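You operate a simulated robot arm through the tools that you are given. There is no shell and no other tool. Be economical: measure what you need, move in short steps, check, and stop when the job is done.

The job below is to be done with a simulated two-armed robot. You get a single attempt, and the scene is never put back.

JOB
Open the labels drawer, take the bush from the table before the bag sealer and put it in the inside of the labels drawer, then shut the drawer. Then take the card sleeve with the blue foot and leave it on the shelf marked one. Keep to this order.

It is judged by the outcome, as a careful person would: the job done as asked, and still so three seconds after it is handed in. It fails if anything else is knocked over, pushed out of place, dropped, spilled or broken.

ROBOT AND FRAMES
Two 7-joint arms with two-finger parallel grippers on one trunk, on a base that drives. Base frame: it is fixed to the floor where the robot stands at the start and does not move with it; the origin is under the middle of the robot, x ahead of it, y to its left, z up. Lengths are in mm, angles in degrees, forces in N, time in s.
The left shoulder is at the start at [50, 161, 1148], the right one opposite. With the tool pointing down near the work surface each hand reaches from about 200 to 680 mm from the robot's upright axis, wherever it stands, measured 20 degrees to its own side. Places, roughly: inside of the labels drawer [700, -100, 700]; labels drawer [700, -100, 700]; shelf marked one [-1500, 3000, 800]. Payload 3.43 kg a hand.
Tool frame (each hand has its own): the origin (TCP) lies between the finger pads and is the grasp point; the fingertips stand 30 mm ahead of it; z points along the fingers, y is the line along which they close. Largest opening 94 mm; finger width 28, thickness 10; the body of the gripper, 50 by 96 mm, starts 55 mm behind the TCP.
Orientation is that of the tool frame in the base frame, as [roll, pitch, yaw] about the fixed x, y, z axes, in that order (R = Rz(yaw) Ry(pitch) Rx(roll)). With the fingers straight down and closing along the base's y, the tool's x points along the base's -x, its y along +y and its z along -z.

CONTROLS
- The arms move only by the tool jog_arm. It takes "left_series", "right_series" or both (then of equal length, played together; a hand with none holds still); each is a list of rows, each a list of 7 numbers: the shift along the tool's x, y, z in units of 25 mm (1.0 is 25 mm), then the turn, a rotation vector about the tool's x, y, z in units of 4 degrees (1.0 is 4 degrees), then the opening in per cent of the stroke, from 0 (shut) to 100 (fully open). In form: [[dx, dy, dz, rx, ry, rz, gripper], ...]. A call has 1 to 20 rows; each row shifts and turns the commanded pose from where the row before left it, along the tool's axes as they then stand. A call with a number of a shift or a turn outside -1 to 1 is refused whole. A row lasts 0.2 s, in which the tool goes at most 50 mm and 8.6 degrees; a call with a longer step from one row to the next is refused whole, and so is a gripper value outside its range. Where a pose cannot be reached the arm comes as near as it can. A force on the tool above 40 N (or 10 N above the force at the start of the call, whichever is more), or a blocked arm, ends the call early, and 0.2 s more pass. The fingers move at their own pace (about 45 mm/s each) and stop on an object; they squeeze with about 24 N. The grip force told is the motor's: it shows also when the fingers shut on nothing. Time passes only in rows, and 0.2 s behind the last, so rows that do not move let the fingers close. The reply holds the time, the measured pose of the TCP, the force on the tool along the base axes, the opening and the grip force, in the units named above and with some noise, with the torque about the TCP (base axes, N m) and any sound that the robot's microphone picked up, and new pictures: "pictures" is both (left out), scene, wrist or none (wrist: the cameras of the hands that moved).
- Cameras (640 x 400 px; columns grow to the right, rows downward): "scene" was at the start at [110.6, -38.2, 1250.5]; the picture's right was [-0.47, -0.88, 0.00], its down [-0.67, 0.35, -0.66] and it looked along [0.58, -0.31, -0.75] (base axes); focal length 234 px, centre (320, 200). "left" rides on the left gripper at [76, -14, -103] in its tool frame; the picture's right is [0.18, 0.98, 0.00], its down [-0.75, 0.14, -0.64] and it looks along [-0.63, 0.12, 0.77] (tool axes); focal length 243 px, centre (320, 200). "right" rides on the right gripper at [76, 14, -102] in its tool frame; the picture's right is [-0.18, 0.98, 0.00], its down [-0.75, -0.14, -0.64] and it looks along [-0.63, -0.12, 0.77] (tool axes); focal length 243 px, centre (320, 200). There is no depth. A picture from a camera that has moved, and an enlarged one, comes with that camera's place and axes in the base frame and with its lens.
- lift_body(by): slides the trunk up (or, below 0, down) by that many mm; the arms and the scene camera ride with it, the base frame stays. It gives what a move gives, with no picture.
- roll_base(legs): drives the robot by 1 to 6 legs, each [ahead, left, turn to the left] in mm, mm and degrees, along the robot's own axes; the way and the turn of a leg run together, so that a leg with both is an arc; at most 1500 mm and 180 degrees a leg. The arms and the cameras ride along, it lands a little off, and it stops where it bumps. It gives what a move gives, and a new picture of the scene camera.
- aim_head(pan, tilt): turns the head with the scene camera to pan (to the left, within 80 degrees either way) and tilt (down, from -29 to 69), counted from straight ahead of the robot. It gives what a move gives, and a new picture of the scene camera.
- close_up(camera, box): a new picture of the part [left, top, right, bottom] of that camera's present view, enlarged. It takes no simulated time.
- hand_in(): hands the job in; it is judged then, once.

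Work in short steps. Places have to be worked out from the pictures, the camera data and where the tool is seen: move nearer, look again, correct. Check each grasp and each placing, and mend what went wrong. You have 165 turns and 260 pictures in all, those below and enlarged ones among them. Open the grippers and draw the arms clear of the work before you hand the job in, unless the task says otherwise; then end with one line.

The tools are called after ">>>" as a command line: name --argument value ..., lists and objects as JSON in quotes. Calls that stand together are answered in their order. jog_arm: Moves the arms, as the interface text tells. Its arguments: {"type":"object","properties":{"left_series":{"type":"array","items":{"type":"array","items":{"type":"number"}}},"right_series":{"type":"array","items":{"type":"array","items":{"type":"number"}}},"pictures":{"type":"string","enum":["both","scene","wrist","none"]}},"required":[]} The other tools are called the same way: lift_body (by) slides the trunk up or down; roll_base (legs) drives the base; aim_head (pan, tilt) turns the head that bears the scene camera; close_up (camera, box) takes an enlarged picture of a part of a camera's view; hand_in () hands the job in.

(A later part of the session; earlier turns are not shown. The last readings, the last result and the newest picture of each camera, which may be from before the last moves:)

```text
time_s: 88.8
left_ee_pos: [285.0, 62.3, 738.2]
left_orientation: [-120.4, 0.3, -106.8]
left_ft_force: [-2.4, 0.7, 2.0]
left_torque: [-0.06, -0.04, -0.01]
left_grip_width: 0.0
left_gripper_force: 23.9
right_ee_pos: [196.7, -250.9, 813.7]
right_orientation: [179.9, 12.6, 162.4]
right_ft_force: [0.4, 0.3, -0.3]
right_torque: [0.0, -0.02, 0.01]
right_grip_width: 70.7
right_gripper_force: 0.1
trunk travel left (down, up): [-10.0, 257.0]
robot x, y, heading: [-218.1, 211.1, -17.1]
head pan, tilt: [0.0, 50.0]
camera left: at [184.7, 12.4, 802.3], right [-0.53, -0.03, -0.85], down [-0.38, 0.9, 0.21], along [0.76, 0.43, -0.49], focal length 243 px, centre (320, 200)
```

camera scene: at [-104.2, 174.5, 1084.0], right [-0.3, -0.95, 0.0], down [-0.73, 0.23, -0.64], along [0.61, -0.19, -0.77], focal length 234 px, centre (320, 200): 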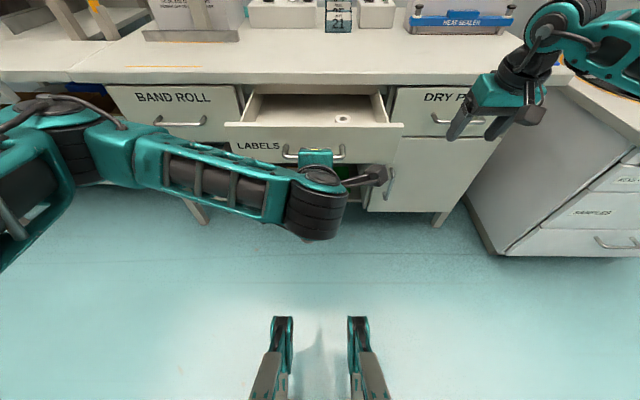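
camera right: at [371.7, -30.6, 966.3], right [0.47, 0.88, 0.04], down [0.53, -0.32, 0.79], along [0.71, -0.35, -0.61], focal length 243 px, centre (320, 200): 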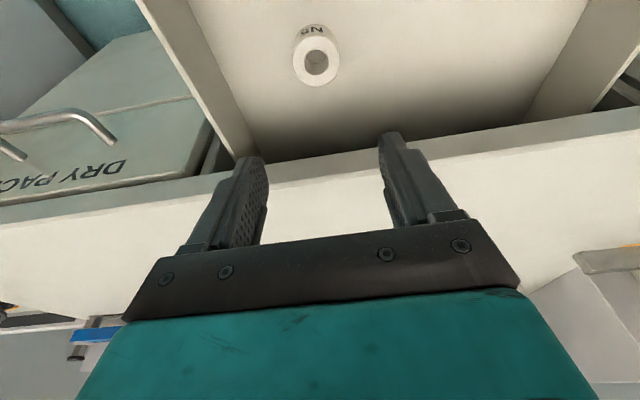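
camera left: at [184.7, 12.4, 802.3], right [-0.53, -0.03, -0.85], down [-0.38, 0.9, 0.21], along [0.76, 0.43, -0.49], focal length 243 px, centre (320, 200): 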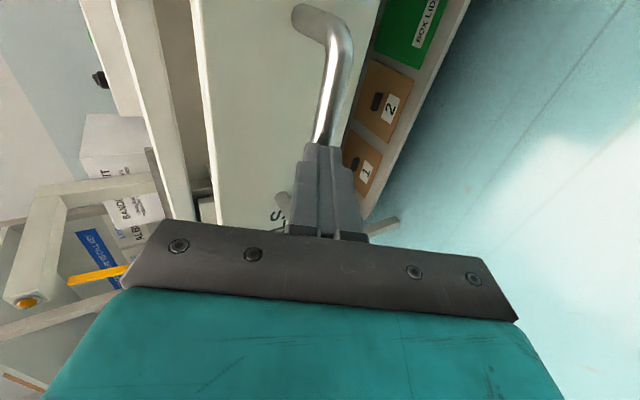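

The fingers slid off the front of the bar. I'll reopen, advance 20 mm further and grip again.

>>> jog_arm --left_series '[[0, 0, -0.6, 0, 0, 0, 45], [0, 0, 0, 0, 0, 0, 45], [0, 0, 0, 0, 0, 0, 45], [0, 0, 0.7, 0, 0, 0, 45], [0, 0, 0.7, 0, 0, 0, 45], [0, 0, 0, 0, 0, 0, 45], [0, 0, 0, 0, 0, 0, 0], [0, 0, 0, 0, 0, 0, 0], [0, 0, 0, 0, 0, 0, 0], [0, 0, 0, 0, 0, 0, 0]]' --pictures "wrist"

```text
time_s: 91.0
left_ee_pos: [301.4, 57.7, 729.4]
left_orientation: [-120.4, 0.4, -106.7]
left_ft_force: [1.7, -0.1, 4.8]
left_torque: [0.44, -0.23, -0.35]
left_grip_width: 13.7
left_gripper_force: 44.9
right_ee_pos: [196.9, -250.5, 814.0]
right_orientation: [179.9, 12.6, 162.5]
right_ft_force: [-0.5, -0.1, -0.3]
right_torque: [-0.03, 0.01, 0.02]
right_grip_width: 70.4
right_gripper_force: 0.1
trunk travel left (down, up): [-10.0, 257.0]
robot x, y, heading: [-216.6, 213.0, -17.2]
head pan, tilt: [0.0, 50.0]
camera left: at [201.3, 7.1, 792.3], right [-0.53, -0.03, -0.85], down [-0.38, 0.9, 0.21], along [0.76, 0.43, -0.48], focal length 243 px, centre (320, 200)
```

left: 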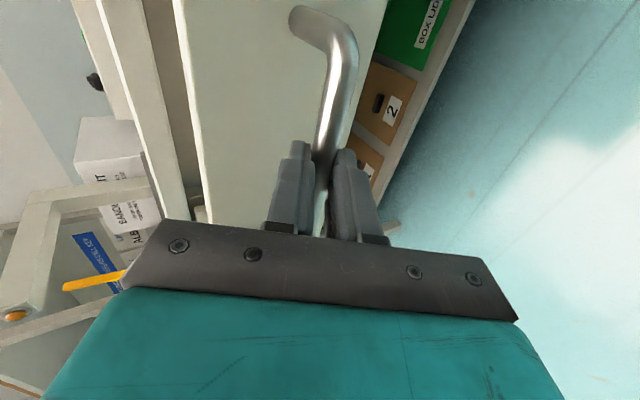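

Gripped. I'll push smoothly inward 150 mm.

>>> jog_arm --left_series '[[0, -0.15, 0.26, 0, 0, 0, 0], [0, -0.2, 0.35, 0, 0, 0, 0], [0, -0.3, 0.52, 0, 0, 0, 0], [0, -0.3, 0.52, 0, 0, 0, 0], [0, -0.3, 0.52, 0, 0, 0, 0], [0, -0.3, 0.52, 0, 0, 0, 0], [0, -0.3, 0.52, 0, 0, 0, 0], [0, -0.3, 0.52, 0, 0, 0, 0], [0, -0.3, 0.52, 0, 0, 0, 0], [0, -0.3, 0.52, 0, 0, 0, 0], [0, -0.15, 0.26, 0, 0, 0, 0], [0, 0, 0, 0, 0, 0, 0]]' --pictures "both"

```text
time_s: 93.5
left_ee_pos: [438.5, 13.3, 728.7]
left_orientation: [-120.4, 0.4, -107.2]
left_ft_force: [-5.9, -14.7, 9.3]
left_torque: [0.15, -0.14, -0.43]
left_grip_width: 14.1
left_gripper_force: 44.7
right_ee_pos: [195.2, -251.0, 813.2]
right_orientation: [179.8, 12.6, 162.6]
right_ft_force: [0.2, -0.4, 0.2]
right_torque: [-0.06, 0.02, 0.0]
right_grip_width: 70.5
right_gripper_force: 0.1
trunk travel left (down, up): [-10.0, 257.0]
robot x, y, heading: [-216.7, 212.4, -17.4]
head pan, tilt: [0.0, 50.0]
camera scene: at [-105.5, 173.8, 1084.2], right [-0.3, -0.95, 0.0], down [-0.73, 0.23, -0.64], along [0.61, -0.19, -0.77], focal length 234 px, centre (320, 200)
camera left: at [338.2, -36.7, 792.4], right [-0.53, -0.03, -0.85], down [-0.38, 0.9, 0.21], along [0.76, 0.43, -0.49], focal length 243 px, centre (320, 200)
```

scene: 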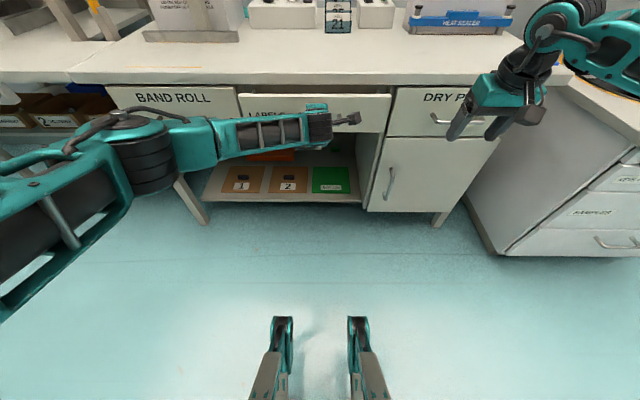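
left: 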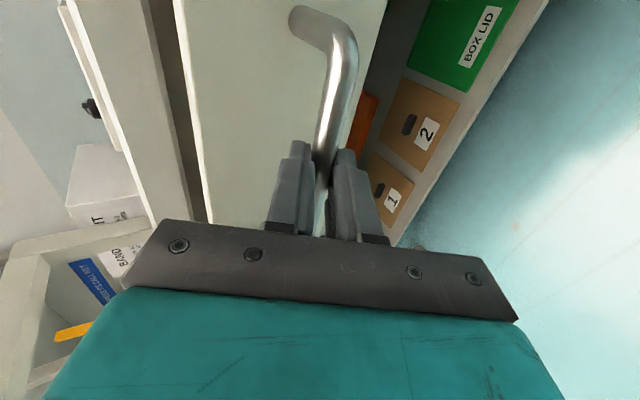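

About 40–45 mm remain. I'll push on in smaller steps until it meets the stop.

>>> jog_arm --left_series '[[0.1, -0.2, 0.35, 0, 0, 0, 0], [0.1, -0.2, 0.35, 0, 0, 0, 0], [0, -0.2, 0.35, 0, 0, 0, 0], [0, -0.15, 0.25, 0, 0, 0, 0], [0, -0.1, 0.17, 0, 0, 0, 0], [0, -0.1, 0.17, 0, 0, 0, 0], [0, -0.1, 0.17, 0, 0, 0, 0], [0, 0, 0, 0, 0, 0, 0]]' --pictures "wrist"

```text
time_s: 95.3
left_ee_pos: [487.3, -3.0, 728.3]
left_orientation: [-120.4, 0.4, -106.6]
left_ft_force: [-31.1, 15.5, 12.8]
left_torque: [1.05, -0.2, -0.58]
left_grip_width: 13.9
left_gripper_force: 45.4
right_ee_pos: [194.6, -250.4, 814.6]
right_orientation: [179.9, 12.8, 162.7]
right_ft_force: [-0.2, 0.0, 0.0]
right_torque: [0.02, 0.01, 0.01]
right_grip_width: 70.4
right_gripper_force: 0.1
trunk travel left (down, up): [-10.0, 257.0]
robot x, y, heading: [-218.7, 208.9, -17.4]
head pan, tilt: [0.0, 50.0]
camera left: at [387.3, -53.7, 791.3], right [-0.53, -0.03, -0.85], down [-0.38, 0.9, 0.21], along [0.76, 0.44, -0.49], focal length 243 px, centre (320, 200)
```

left: 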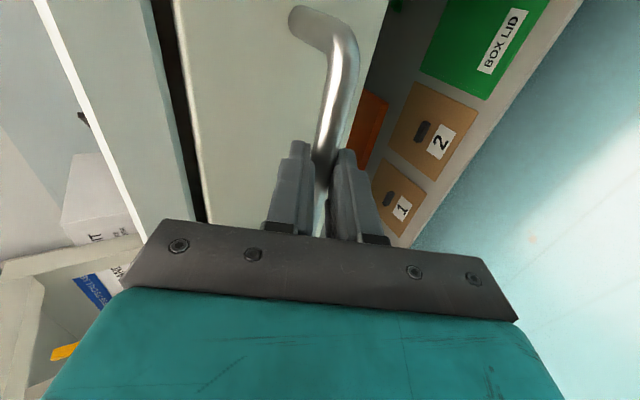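

The drawer has met its stop (about 35 N). I'll release and withdraw.

>>> jog_arm --left_series '[[0, 0, 0, 0, 0, 0, 45], [0, 0, 0, 0, 0, 0, 45], [0, 0, 0, 0, 0, 0, 45], [0, 0, -0.6, 0, 0, 0, 45], [0, 0, -1, 0, 0, 0, 45], [0, 0, -1, 0, 0, 0, 45], [0, 0, -1, 0, 0, 0, 45], [0, 0, -1, 0, 0, 0, 45], [0, -1, -1, 0, 0, 0, 45], [0, -1, -1, 0, 0, 0, 45]]' --pictures "both"

>>> lift_body --by 165

```text
time_s: 97.5
left_ee_pos: [376.7, 29.0, 853.2]
left_orientation: [-120.5, 0.4, -106.8]
left_ft_force: [-1.4, 0.1, -0.9]
left_torque: [0.0, 0.0, -0.02]
left_grip_width: 42.6
left_gripper_force: 0.1
right_ee_pos: [197.0, -251.0, 812.8]
right_orientation: [179.9, 12.6, 162.5]
right_ft_force: [0.4, -0.3, 0.1]
right_torque: [0.0, 0.0, 0.0]
right_grip_width: 70.5
right_gripper_force: 0.0
trunk travel left (down, up): [-10.0, 257.0]
robot x, y, heading: [-216.5, 211.5, -17.2]
head pan, tilt: [0.0, 50.0]
camera scene: at [-104.3, 174.5, 1084.0], right [-0.3, -0.95, 0.0], down [-0.73, 0.23, -0.64], along [0.61, -0.19, -0.77], focal length 234 px, centre (320, 200)
camera left: at [277.0, -21.2, 917.5], right [-0.53, -0.03, -0.85], down [-0.38, 0.9, 0.21], along [0.76, 0.43, -0.49], focal length 243 px, centre (320, 200)
```

scene: 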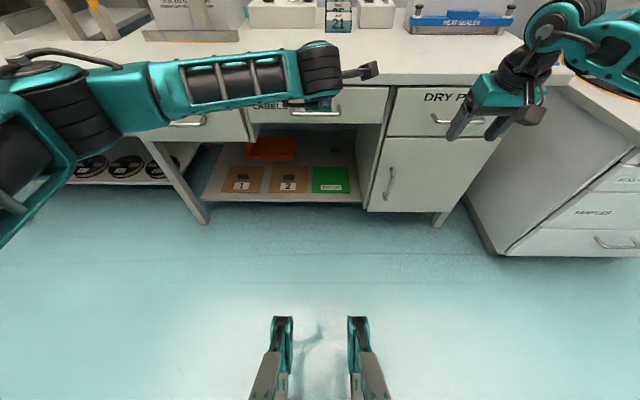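
left: 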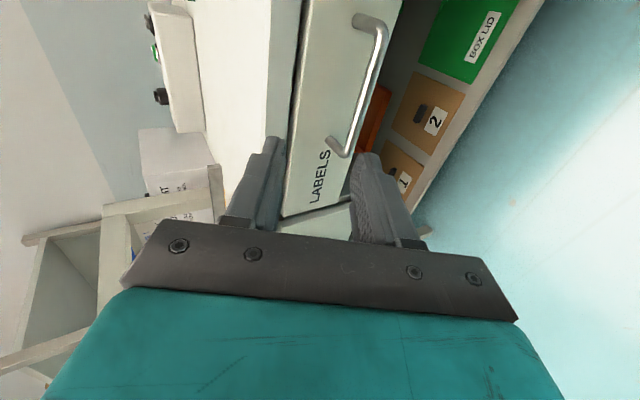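

```text
time_s: 99.4
left_ee_pos: [377.3, 28.5, 1017.0]
left_orientation: [-120.5, 0.3, -106.9]
left_ft_force: [0.2, 0.6, 0.2]
left_torque: [-0.03, 0.02, 0.0]
left_grip_width: 42.0
left_gripper_force: 0.0
right_ee_pos: [197.0, -250.7, 976.3]
right_orientation: [179.9, 12.6, 162.5]
right_ft_force: [0.0, 0.0, -0.2]
right_torque: [0.0, 0.04, 0.05]
right_grip_width: 70.7
right_gripper_force: 0.1
trunk travel left (down, up): [-175.0, 92.0]
robot x, y, heading: [-217.4, 209.2, -17.4]
head pan, tilt: [0.0, 50.0]
```

The drawer is shut flush. Next is the sleeve: I'll draw the left hand in and drive right in front of the table's right end, then look.

>>> jog_arm --left_series '[[-0.5, 0.5, -0.86, 0, 0, 0, 45], [-0.5, 0.5, -0.86, 0, 0, 0, 45], [-0.5, 0.5, -0.86, 0, 0, 0, 45], [-0.5, 0.5, -0.86, 0, 0, 0, 45], [-0.5, 0.5, -0.86, 0, 0, 0, 45], [-0.5, 0.5, -0.86, 0, 0, 0, 45], [-0.5, 0.4, -0.86, 0, 0, 0, 45], [-0.5, 0.4, -0.86, 0, 0, 0, 45]]' --pictures "none"

>>> roll_base --legs '[[0, -485, 0]]'

>>> aim_head --pan -15 --tilt 40

```text
time_s: 101.2
left_ee_pos: [217.5, 182.4, 1025.2]
left_orientation: [-120.5, 0.4, -106.6]
left_ft_force: [-0.7, 0.6, 0.6]
left_torque: [0.01, 0.02, 0.01]
left_grip_width: 42.0
left_gripper_force: 0.2
right_ee_pos: [195.9, -250.1, 978.4]
right_orientation: [179.9, 12.6, 162.5]
right_ft_force: [0.4, 0.9, 0.0]
right_torque: [-0.01, -0.01, 0.01]
right_grip_width: 70.3
right_gripper_force: 0.1
trunk travel left (down, up): [-175.0, 92.0]
robot x, y, heading: [-218.2, 211.0, -17.3]
head pan, tilt: [0.0, 50.0]
```

```text
time_s: 104.1
left_ee_pos: [74.8, -275.5, 1023.9]
left_orientation: [-120.5, 0.4, -106.7]
left_ft_force: [-0.8, -0.6, 0.6]
left_torque: [0.03, -0.01, 0.02]
left_grip_width: 42.1
left_gripper_force: 0.0
right_ee_pos: [54.1, -708.0, 978.3]
right_orientation: [179.9, 12.7, 162.6]
right_ft_force: [-0.2, -0.8, 0.3]
right_torque: [0.02, -0.01, 0.03]
right_grip_width: 70.4
right_gripper_force: 0.1
trunk travel left (down, up): [-175.0, 92.0]
robot x, y, heading: [-361.5, -249.3, -17.3]
head pan, tilt: [0.0, 50.0]
camera scene: at [-247.6, -284.0, 1249.0], right [-0.3, -0.95, 0.0], down [-0.73, 0.23, -0.64], along [0.61, -0.19, -0.77], focal length 234 px, centre (320, 200)
```

scene: 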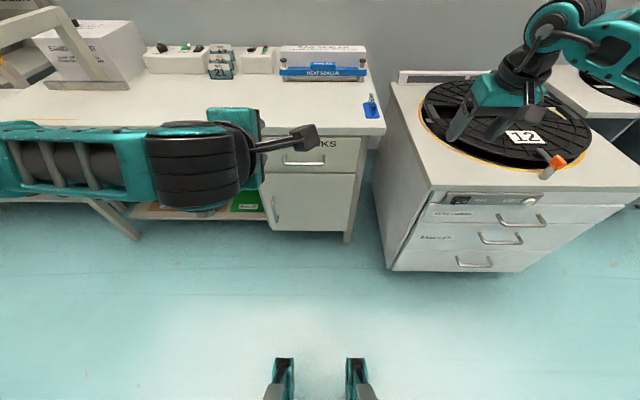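

```text
time_s: 104.9
left_ee_pos: [75.9, -274.8, 1023.9]
left_orientation: [-120.5, 0.4, -106.8]
left_ft_force: [-0.4, 0.2, -0.3]
left_torque: [-0.02, 0.03, 0.0]
left_grip_width: 42.4
left_gripper_force: 0.1
right_ee_pos: [54.2, -708.0, 977.4]
right_orientation: [179.9, 12.6, 162.7]
right_ft_force: [-0.3, 0.5, 0.1]
right_torque: [-0.02, -0.01, -0.02]
right_grip_width: 70.6
right_gripper_force: 0.0
trunk travel left (down, up): [-175.0, 92.0]
robot x, y, heading: [-356.7, -250.4, -17.1]
head pan, tilt: [-15.0, 40.0]
camera scene: at [-249.2, -306.2, 1263.2], right [-0.53, -0.85, 0.0], down [-0.54, 0.34, -0.77], along [0.65, -0.41, -0.64], focal length 234 px, centre (320, 200)
```

scene: 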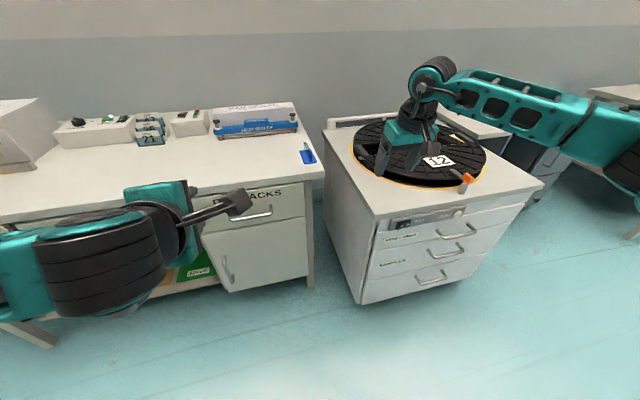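

The sleeve is at the table's right end. I'll drive ahead 250 mm and zoom in on it.

>>> roll_base --legs '[[250, 0, 0]]'

>>> close_up --camera "scene" --box '[250, 90, 410, 190]'

```text
time_s: 106.7
left_ee_pos: [314.6, -350.7, 1024.4]
left_orientation: [-120.5, 0.4, -106.7]
left_ft_force: [0.3, 0.5, 0.1]
left_torque: [0.02, 0.0, -0.04]
left_grip_width: 42.4
left_gripper_force: 0.1
right_ee_pos: [294.1, -783.5, 978.0]
right_orientation: [179.9, 12.5, 162.6]
right_ft_force: [-0.9, 0.3, 0.6]
right_torque: [-0.02, 0.04, -0.01]
right_grip_width: 70.7
right_gripper_force: 0.1
trunk travel left (down, up): [-175.0, 92.0]
robot x, y, heading: [-121.0, -323.7, -17.4]
head pan, tilt: [-15.0, 40.0]
camera scene: at [-8.9, -381.3, 1263.1], right [-0.53, -0.84, 0.0], down [-0.54, 0.34, -0.77], along [0.65, -0.41, -0.64], focal length 234 px, centre (320, 200)
```

scene: 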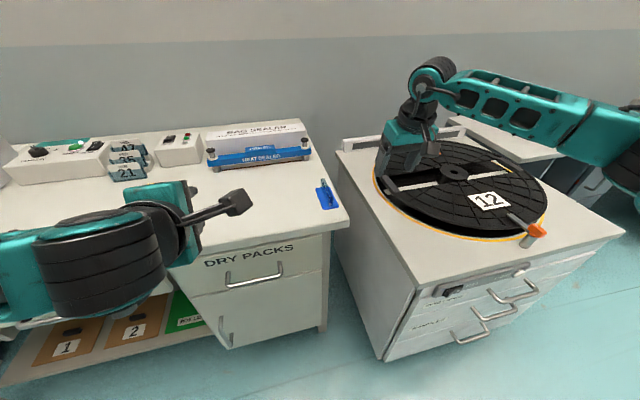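

```text
4.00 times, centred on (330, 140) of scene
camera zoom: at [-8.9, -381.3, 1263.1], right [-0.53, -0.84, 0.0], down [-0.54, 0.34, -0.77], along [0.65, -0.41, -0.64], focal length 936 px, centre (280, 440)
```

zoom: 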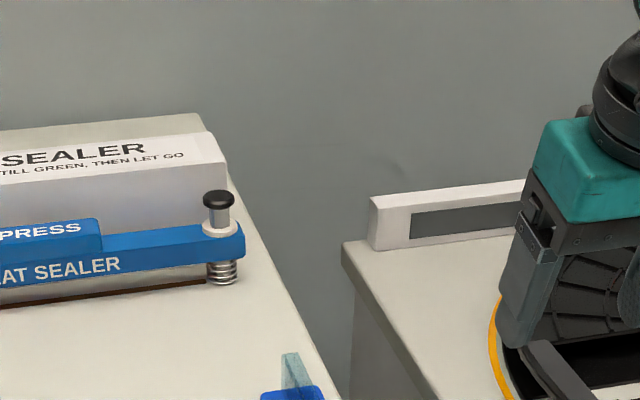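

Zooming on the sleeve itself.

>>> close_up --camera "scene" --box '[280, 160, 376, 220]'

```text
6.67 times, centred on (328, 190) of scene
camera zoom: at [-8.9, -381.3, 1263.1], right [-0.53, -0.84, 0.0], down [-0.54, 0.34, -0.77], along [0.65, -0.41, -0.64], focal length 1560 px, centre (267, 267)
```

zoom: 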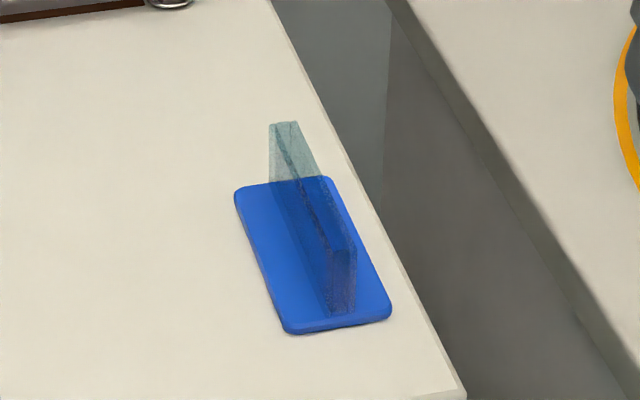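

The sleeve's plate stands along the table depth direction, centred near [430, -682], top at z≈864, with a foot about 45×95 mm. I'll edge forward 40 mm, set the right tool vertical and move above it.

>>> roll_base --legs '[[40, 0, 0]]'

>>> jog_arm --right_series '[[-0.4, 0.92, 0, 0, 0.53, 0, 75], [-0.4, 0.92, 0, 0, 0.53, 0, 75], [-0.4, 0.92, 0, 0, 0.53, 0, 75], [-0.4, 0.92, 0, 0, 0.53, 0, 75], [-0.4, 0.92, 0, 0, 0.53, 0, 75], [-0.4, 0.92, 0, 0, 0.5, 0, 75], [0, 0, 0, 0, 0, 0, 75]]' --pictures "both"

```text
time_s: 107.6
left_ee_pos: [354.0, -362.8, 1025.1]
left_orientation: [-120.6, 0.4, -106.6]
left_ft_force: [-0.6, 0.2, 0.4]
left_torque: [-0.01, 0.03, -0.02]
left_grip_width: 42.5
left_gripper_force: 0.0
right_ee_pos: [331.3, -795.1, 978.5]
right_orientation: [179.8, 12.4, 162.6]
right_ft_force: [-0.8, -0.3, -0.6]
right_torque: [0.01, -0.05, 0.0]
right_grip_width: 70.6
right_gripper_force: 0.0
trunk travel left (down, up): [-175.0, 92.0]
robot x, y, heading: [-78.7, -335.8, -17.1]
head pan, tilt: [-15.0, 40.0]
camera scene: at [29.4, -393.3, 1263.1], right [-0.54, -0.84, 0.0], down [-0.54, 0.34, -0.77], along [0.65, -0.41, -0.64], focal length 234 px, centre (320, 200)
```

scene: 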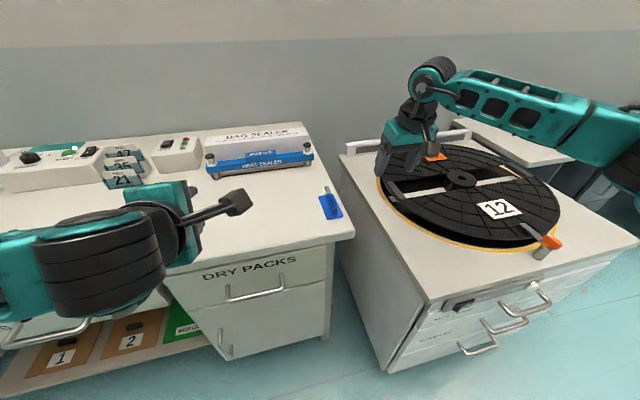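

```text
time_s: 109.2
left_ee_pos: [352.3, -362.2, 1025.6]
left_orientation: [-120.4, 0.5, -106.7]
left_ft_force: [0.9, 0.2, -0.3]
left_torque: [0.01, 0.0, -0.01]
left_grip_width: 42.3
left_gripper_force: 0.0
right_ee_pos: [430.5, -681.9, 985.7]
right_orientation: [179.8, -0.1, 162.6]
right_ft_force: [0.3, -0.1, 0.7]
right_torque: [-0.04, -0.02, -0.02]
right_grip_width: 70.3
right_gripper_force: 0.1
trunk travel left (down, up): [-175.0, 92.0]
robot x, y, heading: [-83.7, -330.9, -17.4]
head pan, tilt: [-15.0, 40.0]
camera scene: at [28.7, -393.2, 1263.2], right [-0.54, -0.84, 0.0], down [-0.54, 0.34, -0.77], along [0.65, -0.41, -0.64], focal length 234 px, centre (320, 200)
camera right: at [361.6, -645.3, 1088.4], right [0.47, 0.88, 0.0], down [0.68, -0.36, 0.64], along [0.57, -0.3, -0.77], focal length 243 px, centre (320, 200)
```

scene: 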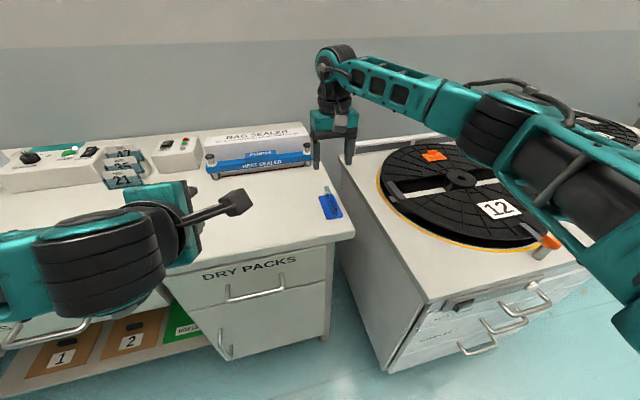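
right: 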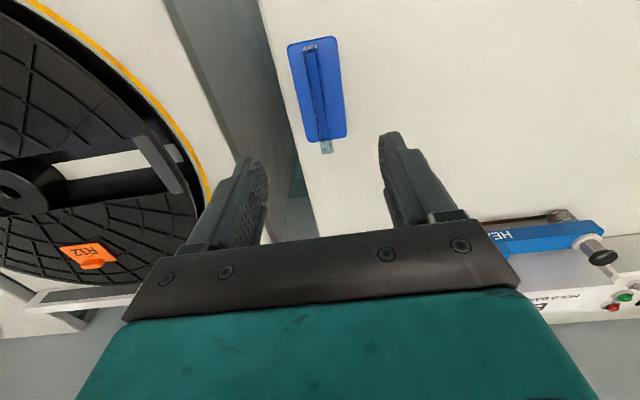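

The tool is already centred over the plate. I'll align yaw by 2° and lower to z≈905, then check.

>>> jog_arm --right_series '[[0, 0, 0.8, 0, 0, 0.25, 65], [0, 0, 0.8, 0, 0, 0.25, 65], [0, 0, 0.8, 0, 0, 0, 65], [0, 0, 0.8, 0, 0, 0, 65], [0, 0, 0, 0, 0, 0, 65]]' --pictures "both"

```text
time_s: 110.4
left_ee_pos: [353.0, -362.9, 1025.4]
left_orientation: [-120.5, 0.4, -106.7]
left_ft_force: [0.0, -0.1, -0.4]
left_torque: [-0.01, -0.02, 0.01]
left_grip_width: 42.3
left_gripper_force: 0.0
right_ee_pos: [429.5, -682.1, 906.2]
right_orientation: [179.9, 0.0, 160.7]
right_ft_force: [0.1, 0.3, -0.4]
right_torque: [-0.01, -0.02, 0.02]
right_grip_width: 61.0
right_gripper_force: 0.1
trunk travel left (down, up): [-175.0, 92.0]
robot x, y, heading: [-84.5, -334.5, -17.1]
head pan, tilt: [-15.0, 40.0]
camera scene: at [28.7, -393.0, 1263.2], right [-0.54, -0.84, 0.0], down [-0.54, 0.34, -0.77], along [0.65, -0.41, -0.64], focal length 234 px, centre (320, 200)
camera right: at [363.0, -642.6, 1008.2], right [0.5, 0.87, 0.0], down [0.66, -0.38, 0.64], along [0.56, -0.32, -0.77], focal length 243 px, centre (320, 200)
```

scene: 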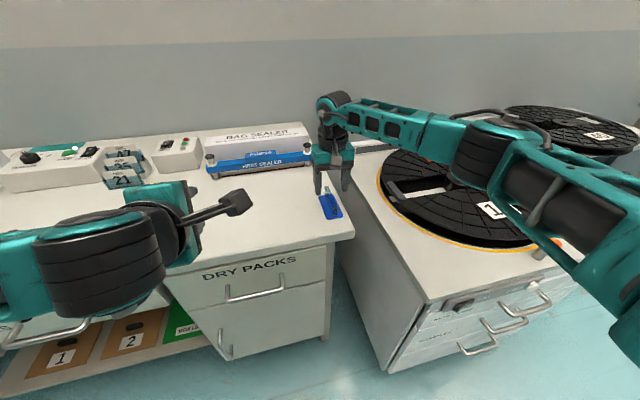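
right: 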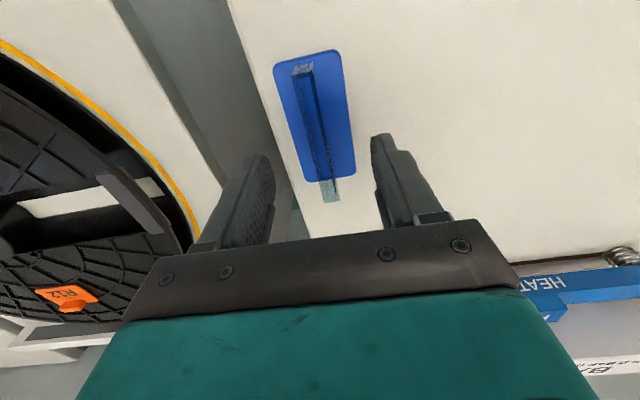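

Still centred laterally. I'll lower to z≈866 and close on the plate.

>>> jog_arm --right_series '[[0.1, 0, 0.55, 0, 0, 0, 65], [0.1, 0, 0.55, 0, 0, 0, 65], [0, 0, 0.5, 0, 0, 0, 65], [0, 0, 0, 0, 0, 0, 65], [0, 0, 0, 0, 0, 0, 0], [0, 0, 0, 0, 0, 0, 0], [0, 0, 0, 0, 0, 0, 0], [0, 0, 0, 0, 0, 0, 0]]' --pictures "wrist"

```text
time_s: 112.2
left_ee_pos: [352.5, -362.1, 1024.7]
left_orientation: [-120.5, 0.4, -106.7]
left_ft_force: [0.1, -0.3, 0.8]
left_torque: [0.01, 0.03, -0.04]
left_grip_width: 42.4
left_gripper_force: 0.1
right_ee_pos: [424.4, -678.7, 865.4]
right_orientation: [179.9, 0.0, 160.6]
right_ft_force: [-0.4, 0.0, -0.5]
right_torque: [0.03, 0.02, 0.02]
right_grip_width: 12.1
right_gripper_force: 24.0
trunk travel left (down, up): [-175.0, 92.0]
robot x, y, heading: [-81.5, -332.6, -17.2]
head pan, tilt: [-15.0, 40.0]
camera right: at [358.1, -641.0, 968.5], right [0.5, 0.87, 0.0], down [0.66, -0.38, 0.64], along [0.56, -0.32, -0.77], focal length 243 px, centre (320, 200)
```

right: 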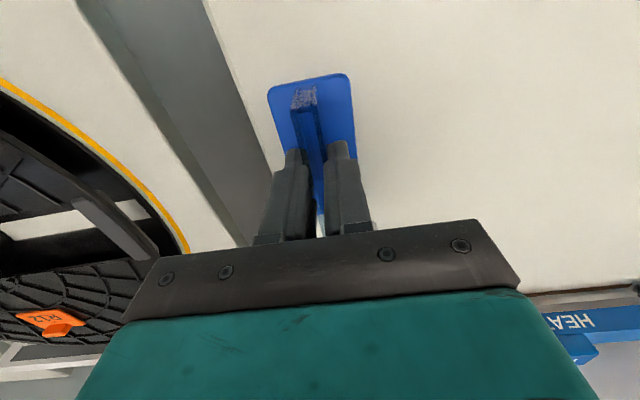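

The plate is held at 12.1 mm width. I'll lift 110 mm and check.

>>> jog_arm --right_series '[[0, 0, -0.4, 0, 0, 0, 0], [0, 0, -0.8, 0, 0, 0, 0], [0, 0, -0.8, 0, 0, 0, 0], [0, 0, -0.8, 0, 0, 0, 0], [0, 0, -0.8, 0, 0, 0, 0], [0, 0, -0.8, 0, 0, 0, 0], [0, 0, 0, 0, 0, 0, 0]]' --pictures "both"

```text
time_s: 113.8
left_ee_pos: [353.3, -363.0, 1024.4]
left_orientation: [-120.5, 0.4, -106.7]
left_ft_force: [-0.7, -0.5, 0.2]
left_torque: [0.0, 0.0, -0.01]
left_grip_width: 42.2
left_gripper_force: 0.0
right_ee_pos: [425.2, -680.1, 975.7]
right_orientation: [179.9, 0.1, 160.6]
right_ft_force: [0.5, 0.3, -1.2]
right_torque: [-0.01, 0.02, 0.0]
right_grip_width: 12.2
right_gripper_force: 24.1
trunk travel left (down, up): [-175.0, 92.0]
robot x, y, heading: [-84.4, -334.2, -17.0]
head pan, tilt: [-15.0, 40.0]
camera scene: at [28.8, -393.1, 1263.2], right [-0.54, -0.84, 0.0], down [-0.54, 0.34, -0.77], along [0.65, -0.41, -0.64], focal length 234 px, centre (320, 200)
camera right: at [358.3, -641.4, 1078.3], right [0.5, 0.87, 0.0], down [0.66, -0.38, 0.64], along [0.56, -0.32, -0.77], focal length 243 px, centre (320, 200)
```

scene: 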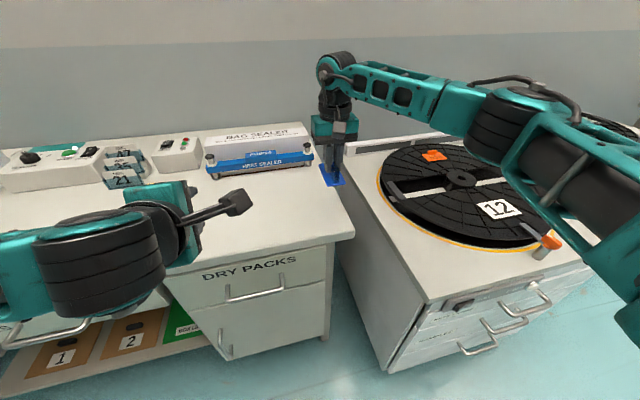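
right: 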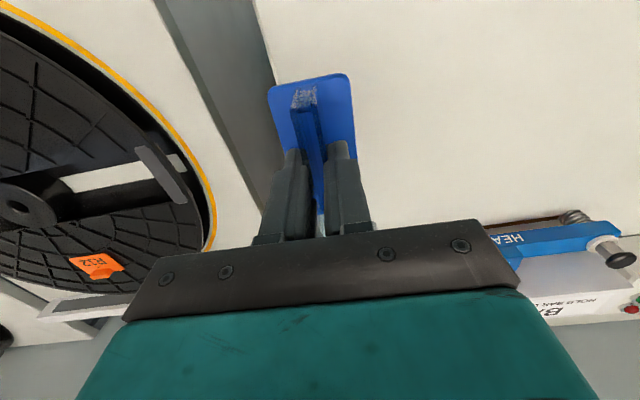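

The sleeve is held firmly. I'll draw the hand in, back the base off 120 mm and look to the left before turning toward the shelf.

>>> jog_arm --right_series '[[0.7, 0, -0.3, 0, 0, 0, 0], [0.9, 0, -0.3, 0, 0, 0, 0], [0.9, 0, -0.3, 0, 0, 0, 0], [0.9, 0, -0.3, 0, 0, 0, 0], [0.9, 0, 0, 0, 0, 0, 0], [0.9, 0, 0, 0, 0, 0, 0], [0.7, 0, 0, 0, 0, 0, 0]]' --pictures "none"

>>> roll_base --legs '[[-130, 0, 0]]'

>>> aim_head --pan 80 --tilt 25

```text
time_s: 115.4
left_ee_pos: [352.4, -362.0, 1024.4]
left_orientation: [-120.5, 0.3, -106.7]
left_ft_force: [0.0, 0.1, -0.7]
left_torque: [0.03, 0.02, -0.01]
left_grip_width: 42.2
left_gripper_force: 0.0
right_ee_pos: [287.2, -630.8, 1006.2]
right_orientation: [179.9, 0.0, 160.6]
right_ft_force: [0.0, -1.2, -0.1]
right_torque: [-0.03, -0.04, 0.02]
right_grip_width: 12.2
right_gripper_force: 24.1
trunk travel left (down, up): [-175.0, 92.0]
robot x, y, heading: [-83.5, -333.8, -17.6]
head pan, tilt: [-15.0, 40.0]
```

```text
time_s: 116.7
left_ee_pos: [229.2, -324.4, 1024.9]
left_orientation: [-120.4, 0.4, -106.7]
left_ft_force: [-0.5, -0.2, 0.4]
left_torque: [-0.02, 0.0, 0.0]
left_grip_width: 42.4
left_gripper_force: 0.0
right_ee_pos: [162.5, -592.5, 1006.5]
right_orientation: [179.9, 0.0, 160.5]
right_ft_force: [-0.5, -0.2, -0.7]
right_torque: [0.0, -0.01, -0.01]
right_grip_width: 12.1
right_gripper_force: 24.0
trunk travel left (down, up): [-175.0, 92.0]
robot x, y, heading: [-206.3, -293.2, -17.4]
head pan, tilt: [-15.0, 40.0]
camera scene: at [-95.0, -354.4, 1263.3], right [-0.54, -0.84, 0.0], down [-0.54, 0.34, -0.77], along [0.65, -0.41, -0.64], focal length 234 px, centre (320, 200)
```

scene: 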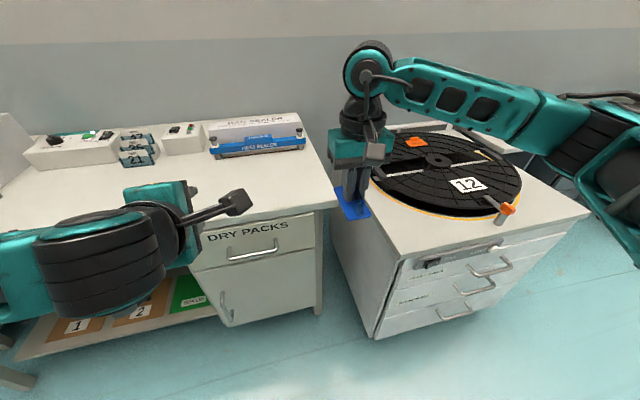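

```text
time_s: 118.4
left_ee_pos: [230.9, -323.3, 1025.1]
left_orientation: [-120.5, 0.4, -106.8]
left_ft_force: [0.3, 0.0, -0.3]
left_torque: [-0.03, -0.02, 0.01]
left_grip_width: 42.5
left_gripper_force: 0.0
right_ee_pos: [162.7, -592.2, 1006.4]
right_orientation: [180.0, 0.0, 160.6]
right_ft_force: [0.0, -0.1, 0.2]
right_torque: [-0.01, 0.0, -0.01]
right_grip_width: 12.0
right_gripper_force: 24.1
trunk travel left (down, up): [-175.0, 92.0]
robot x, y, heading: [-207.1, -294.3, -17.5]
head pan, tilt: [80.0, 25.0]
camera scene: at [-123.8, -227.3, 1286.5], right [0.89, -0.46, 0.0], down [-0.19, -0.38, -0.91], along [0.42, 0.8, -0.42], focal length 234 px, centre (320, 200)
```

scene: 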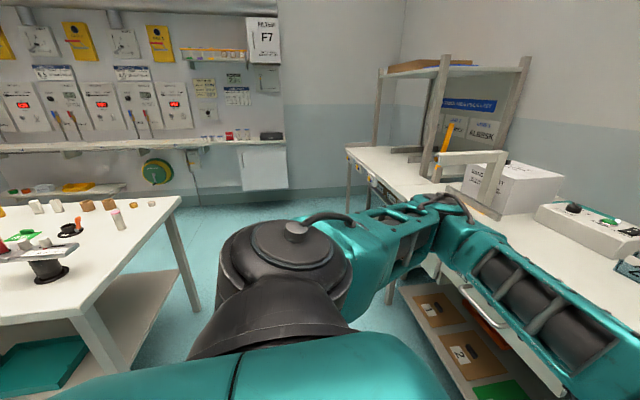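

The room layout is consistent: a side table occupies u < -540 between v = 220 and 945, and the wall with the shelf is at v≈2400. I'll turn left 90° here and look ahead.

>>> roll_base --legs '[[0, 0, 90]]'

>>> aim_head --pan 25 --tilt 15

```text
time_s: 122.6
left_ee_pos: [-173.4, 140.7, 1023.6]
left_orientation: [-120.5, 0.3, -17.2]
left_ft_force: [0.4, -0.1, 0.1]
left_torque: [0.0, 0.02, -0.02]
left_grip_width: 42.4
left_gripper_force: 0.0
right_ee_pos: [93.3, 72.1, 1007.6]
right_orientation: [179.9, 0.0, -109.8]
right_ft_force: [-0.6, -1.1, -0.6]
right_torque: [-0.01, -0.01, -0.01]
right_grip_width: 12.2
right_gripper_force: 24.3
trunk travel left (down, up): [-175.0, 92.0]
robot x, y, heading: [-209.2, -294.6, 72.1]
head pan, tilt: [80.0, 25.0]
camera scene: at [-273.7, -216.0, 1286.5], right [0.47, 0.88, 0.0], down [0.37, -0.2, -0.91], along [-0.8, 0.42, -0.42], focal length 234 px, centre (320, 200)
```

scene: 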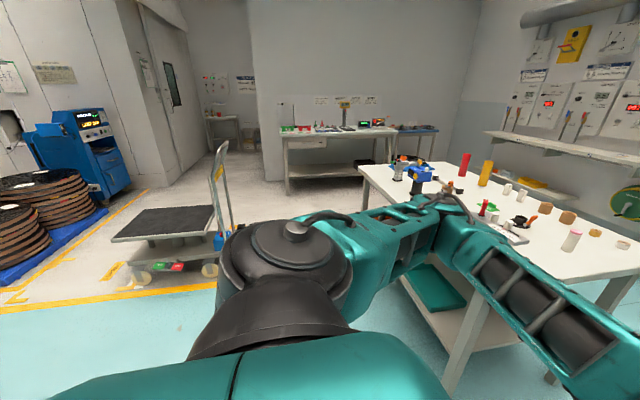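

```text
time_s: 123.8
left_ee_pos: [-174.5, 139.9, 1025.7]
left_orientation: [-120.5, 0.4, -17.1]
left_ft_force: [-0.4, -0.8, 0.2]
left_torque: [0.0, -0.04, 0.04]
left_grip_width: 42.1
left_gripper_force: 0.1
right_ee_pos: [94.4, 70.6, 1006.0]
right_orientation: [179.9, 0.0, -109.8]
right_ft_force: [-0.2, -0.7, -1.2]
right_torque: [0.01, 0.0, 0.0]
right_grip_width: 12.1
right_gripper_force: 24.3
trunk travel left (down, up): [-175.0, 92.0]
robot x, y, heading: [-205.0, -293.9, 72.3]
head pan, tilt: [25.0, 15.0]
camera scene: at [-203.9, -166.3, 1302.8], right [0.99, 0.13, 0.0], down [0.03, -0.26, -0.97], along [-0.12, 0.96, -0.26], focal length 234 px, centre (320, 200)
```

scene: 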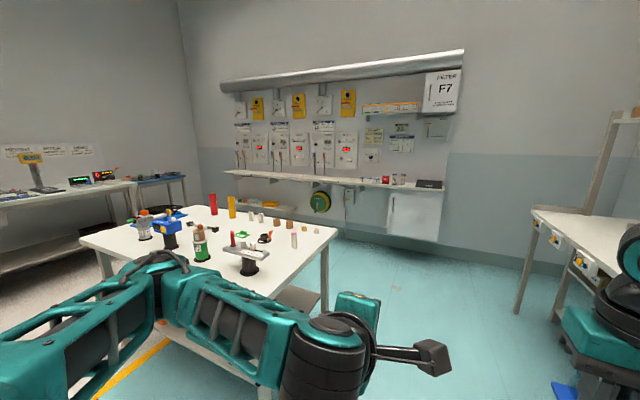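

Zooming on the wall shelf to find its mark.

>>> close_up --camera "scene" --box '[215, 110, 455, 260]'

>>> close_up --camera "scene" --box '[215, 150, 335, 225]'

```text
2.67 times, centred on (335, 185) of scene
camera zoom: at [-203.9, -166.3, 1302.8], right [0.99, 0.13, 0.0], down [0.03, -0.26, -0.97], along [-0.12, 0.96, -0.26], focal length 624 px, centre (280, 240)
```

zoom: 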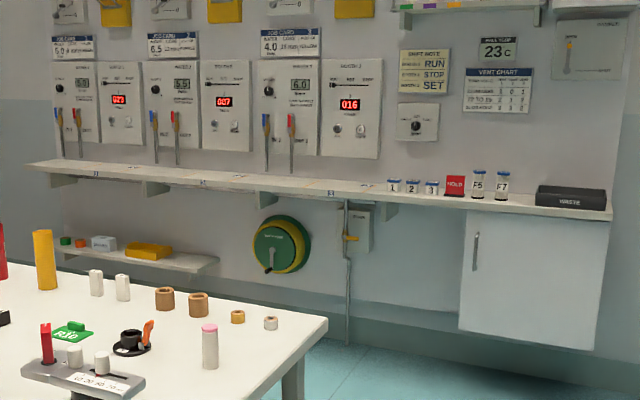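

```text
5.33 times, centred on (275, 188) of scene
camera zoom: at [-203.9, -166.3, 1302.8], right [0.99, 0.13, 0.0], down [0.03, -0.26, -0.97], along [-0.12, 0.96, -0.26], focal length 1248 px, centre (560, 267)
```

zoom: 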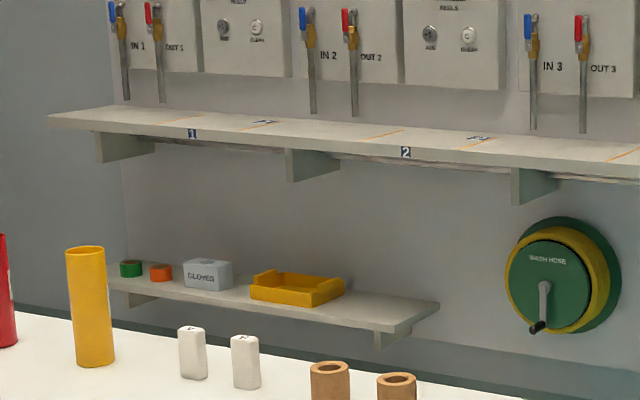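

The long shelf carries marks 1, 2, 3 on its front edge; "1" is at the far left. I'll drive ahead along the aisle past the side table.

>>> roll_base --legs '[[1400, 0, 0], [350, 0, 0]]'

>>> aim_head --pan 65 --tilt 20

```text
time_s: 132.7
left_ee_pos: [374.4, 1805.1, 1024.8]
left_orientation: [-120.5, 0.3, -17.6]
left_ft_force: [-0.1, -0.1, 0.0]
left_torque: [-0.02, 0.02, 0.02]
left_grip_width: 42.0
left_gripper_force: 0.1
right_ee_pos: [639.6, 1734.3, 1005.5]
right_orientation: [180.0, -0.1, -110.3]
right_ft_force: [0.4, -0.4, -0.1]
right_torque: [0.02, -0.01, 0.01]
right_grip_width: 12.0
right_gripper_force: 24.4
trunk travel left (down, up): [-175.0, 92.0]
robot x, y, heading: [336.9, 1372.9, 71.7]
head pan, tilt: [25.0, 15.0]
camera scene: at [341.2, 1499.9, 1302.7], right [0.99, 0.12, 0.0], down [0.03, -0.26, -0.97], along [-0.11, 0.96, -0.26], focal length 234 px, centre (320, 200)
```

scene: 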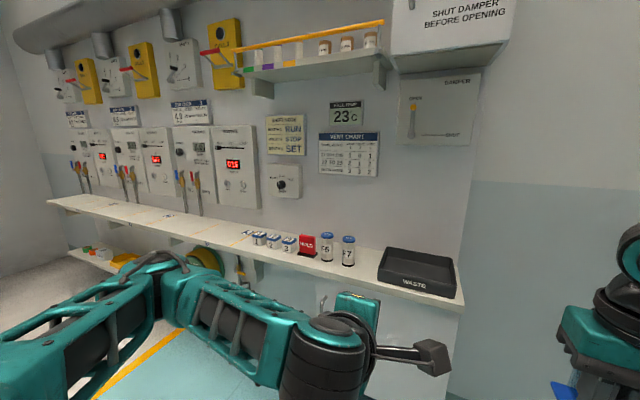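

```text
time_s: 133.7
left_ee_pos: [372.5, 1806.0, 1024.2]
left_orientation: [-120.5, 0.5, -17.7]
left_ft_force: [0.0, 0.3, 0.3]
left_torque: [-0.02, 0.01, 0.0]
left_grip_width: 42.1
left_gripper_force: 0.0
right_ee_pos: [640.4, 1734.2, 1005.7]
right_orientation: [179.9, 0.0, -110.3]
right_ft_force: [0.5, -0.1, -0.5]
right_torque: [0.0, 0.0, -0.01]
right_grip_width: 12.2
right_gripper_force: 24.0
trunk travel left (down, up): [-175.0, 92.0]
robot x, y, heading: [334.8, 1371.3, 71.8]
head pan, tilt: [65.0, 20.0]
camera scene: at [284.3, 1470.7, 1294.6], right [0.69, 0.73, 0.0], down [0.25, -0.23, -0.94], along [-0.68, 0.65, -0.34], focal length 234 px, centre (320, 200)
```

scene: 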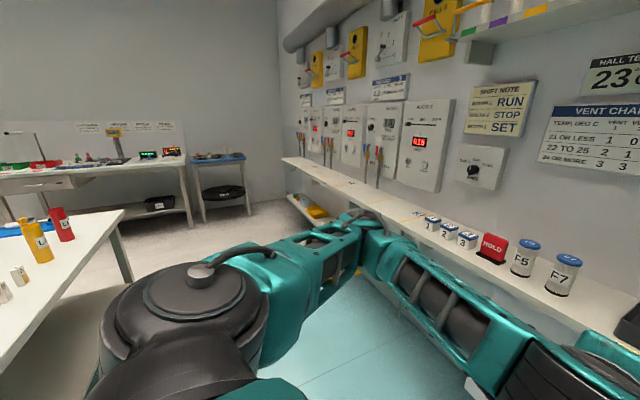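

The shelf's front edge is at v≈2255 and its height about 800. I'll drive sideways to the left along the wall, staying well off it.

>>> roll_base --legs '[[0, 0, 0.9], [0, 1400, 0], [0, 750, 0]]'

>>> aim_head --pan 0 --tilt 25

```text
time_s: 144.8
left_ee_pos: [-1687.9, 2459.7, 1025.3]
left_orientation: [-120.5, 0.4, -17.2]
left_ft_force: [0.4, 0.0, -0.3]
left_torque: [-0.01, -0.01, 0.03]
left_grip_width: 42.2
left_gripper_force: 0.0
right_ee_pos: [-1420.8, 2389.0, 1006.5]
right_orientation: [179.9, 0.0, -109.9]
right_ft_force: [-0.2, 0.2, -0.7]
right_torque: [0.02, 0.01, 0.0]
right_grip_width: 12.1
right_gripper_force: 24.4
trunk travel left (down, up): [-175.0, 92.0]
robot x, y, heading: [-1719.4, 2023.2, 72.0]
head pan, tilt: [65.0, 20.0]
camera scene: at [-1774.9, 2122.5, 1294.6], right [0.68, 0.73, 0.0], down [0.25, -0.23, -0.94], along [-0.69, 0.64, -0.34], focal length 234 px, centre (320, 200)
```

scene: 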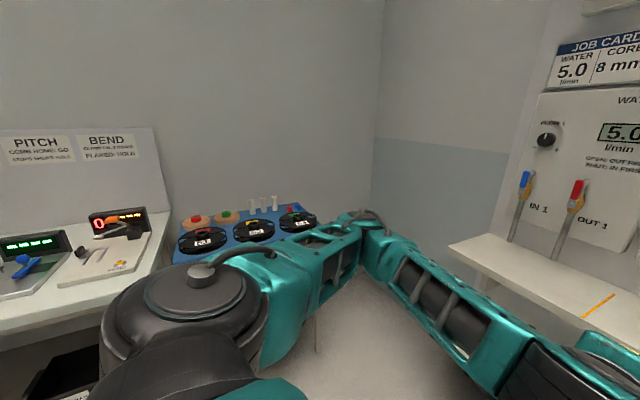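

```text
time_s: 146.1
left_ee_pos: [-1689.0, 2458.3, 1025.2]
left_orientation: [-120.4, 0.4, -17.2]
left_ft_force: [0.4, -1.0, 0.8]
left_torque: [0.0, 0.02, 0.02]
left_grip_width: 42.3
left_gripper_force: 0.1
right_ee_pos: [-1420.5, 2389.6, 1006.8]
right_orientation: [179.9, 0.0, -110.0]
right_ft_force: [1.2, 0.5, -0.3]
right_torque: [0.01, 0.02, 0.01]
right_grip_width: 11.8
right_gripper_force: 24.4
trunk travel left (down, up): [-175.0, 92.0]
robot x, y, heading: [-1719.8, 2023.4, 72.0]
head pan, tilt: [0.0, 25.0]
camera scene: at [-1678.2, 2146.8, 1286.5], right [0.95, -0.31, 0.0], down [-0.13, -0.4, -0.91], along [0.28, 0.86, -0.42], focal length 234 px, centre (320, 200)
```

scene: 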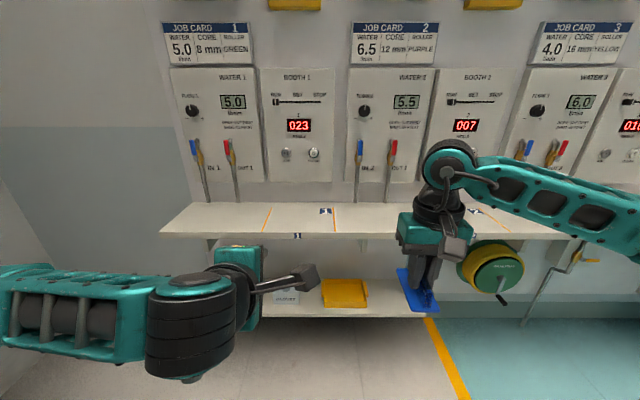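

Station 1 is in view: orange lines on the shelf top and a "1" label. I'll zoom in.

>>> close_up --camera "scene" --box '[150, 150, 406, 310]'

```text
2.50 times, centred on (278, 230) of scene
camera zoom: at [-1678.2, 2146.8, 1286.5], right [0.95, -0.31, 0.0], down [-0.13, -0.4, -0.91], along [0.28, 0.86, -0.42], focal length 585 px, centre (425, 125)
```

zoom: 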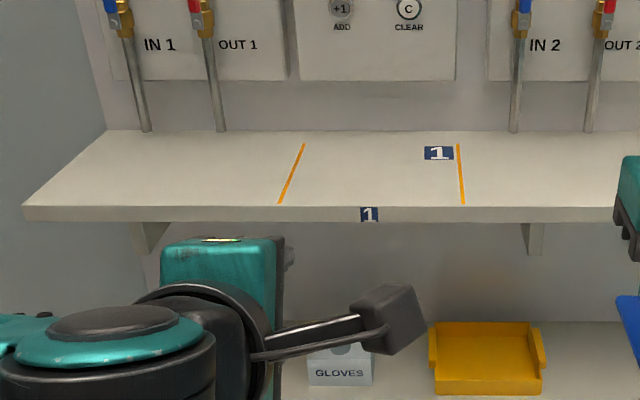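

The shelf top is at z≈820, about 230 mm deep; slot 1 lies between the orange lines, centred near [-1500, 2955]. I'll drive ahead 370 and left 170 to bring the right hand in reach.

>>> roll_base --legs '[[370, 0, 0], [0, 170, 0.6]]'

>>> aim_head --pan -8 --tilt 42

```text
time_s: 149.5
left_ee_pos: [-1736.9, 2865.0, 1025.1]
left_orientation: [-120.5, 0.4, -16.8]
left_ft_force: [-0.8, 0.2, 0.6]
left_torque: [-0.03, 0.01, -0.02]
left_grip_width: 42.3
left_gripper_force: 0.1
right_ee_pos: [-1468.1, 2797.8, 1008.7]
right_orientation: [179.9, 0.1, -109.5]
right_ft_force: [0.3, -0.1, -0.8]
right_torque: [0.02, -0.03, 0.0]
right_grip_width: 11.7
right_gripper_force: 23.9
trunk travel left (down, up): [-175.0, 92.0]
robot x, y, heading: [-1766.2, 2425.1, 72.3]
head pan, tilt: [0.0, 25.0]
camera scene: at [-1724.7, 2552.9, 1286.5], right [0.95, -0.3, 0.0], down [-0.13, -0.4, -0.91], along [0.27, 0.87, -0.42], focal length 234 px, centre (320, 200)
```

scene: 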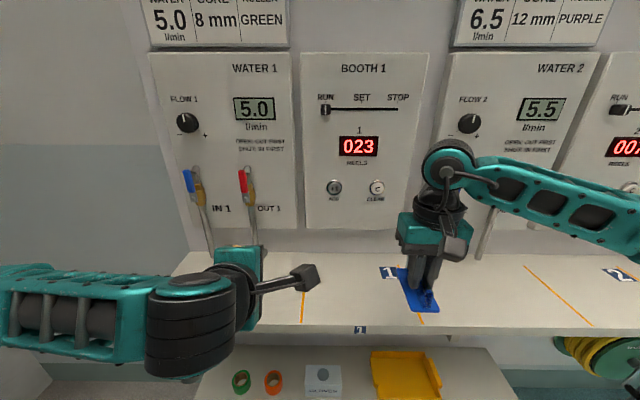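

```text
time_s: 150.3
left_ee_pos: [-1737.3, 2863.5, 1025.0]
left_orientation: [-120.5, 0.4, -16.8]
left_ft_force: [-0.2, 0.1, -0.5]
left_torque: [0.01, -0.01, -0.01]
left_grip_width: 42.5
left_gripper_force: 0.0
right_ee_pos: [-1468.3, 2796.4, 1006.6]
right_orientation: [179.9, 0.0, -109.5]
right_ft_force: [0.1, 0.6, -0.8]
right_torque: [0.0, 0.02, 0.01]
right_grip_width: 12.1
right_gripper_force: 24.4
trunk travel left (down, up): [-175.0, 92.0]
robot x, y, heading: [-1764.6, 2426.8, 72.6]
head pan, tilt: [-8.0, 42.0]
camera scene: at [-1715.9, 2540.4, 1260.3], right [0.9, -0.43, 0.0], down [-0.29, -0.6, -0.74], along [0.32, 0.67, -0.67], focal length 234 px, centre (320, 200)
```

scene: 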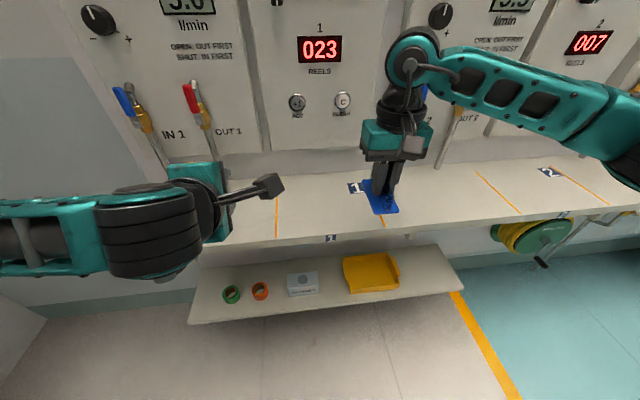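

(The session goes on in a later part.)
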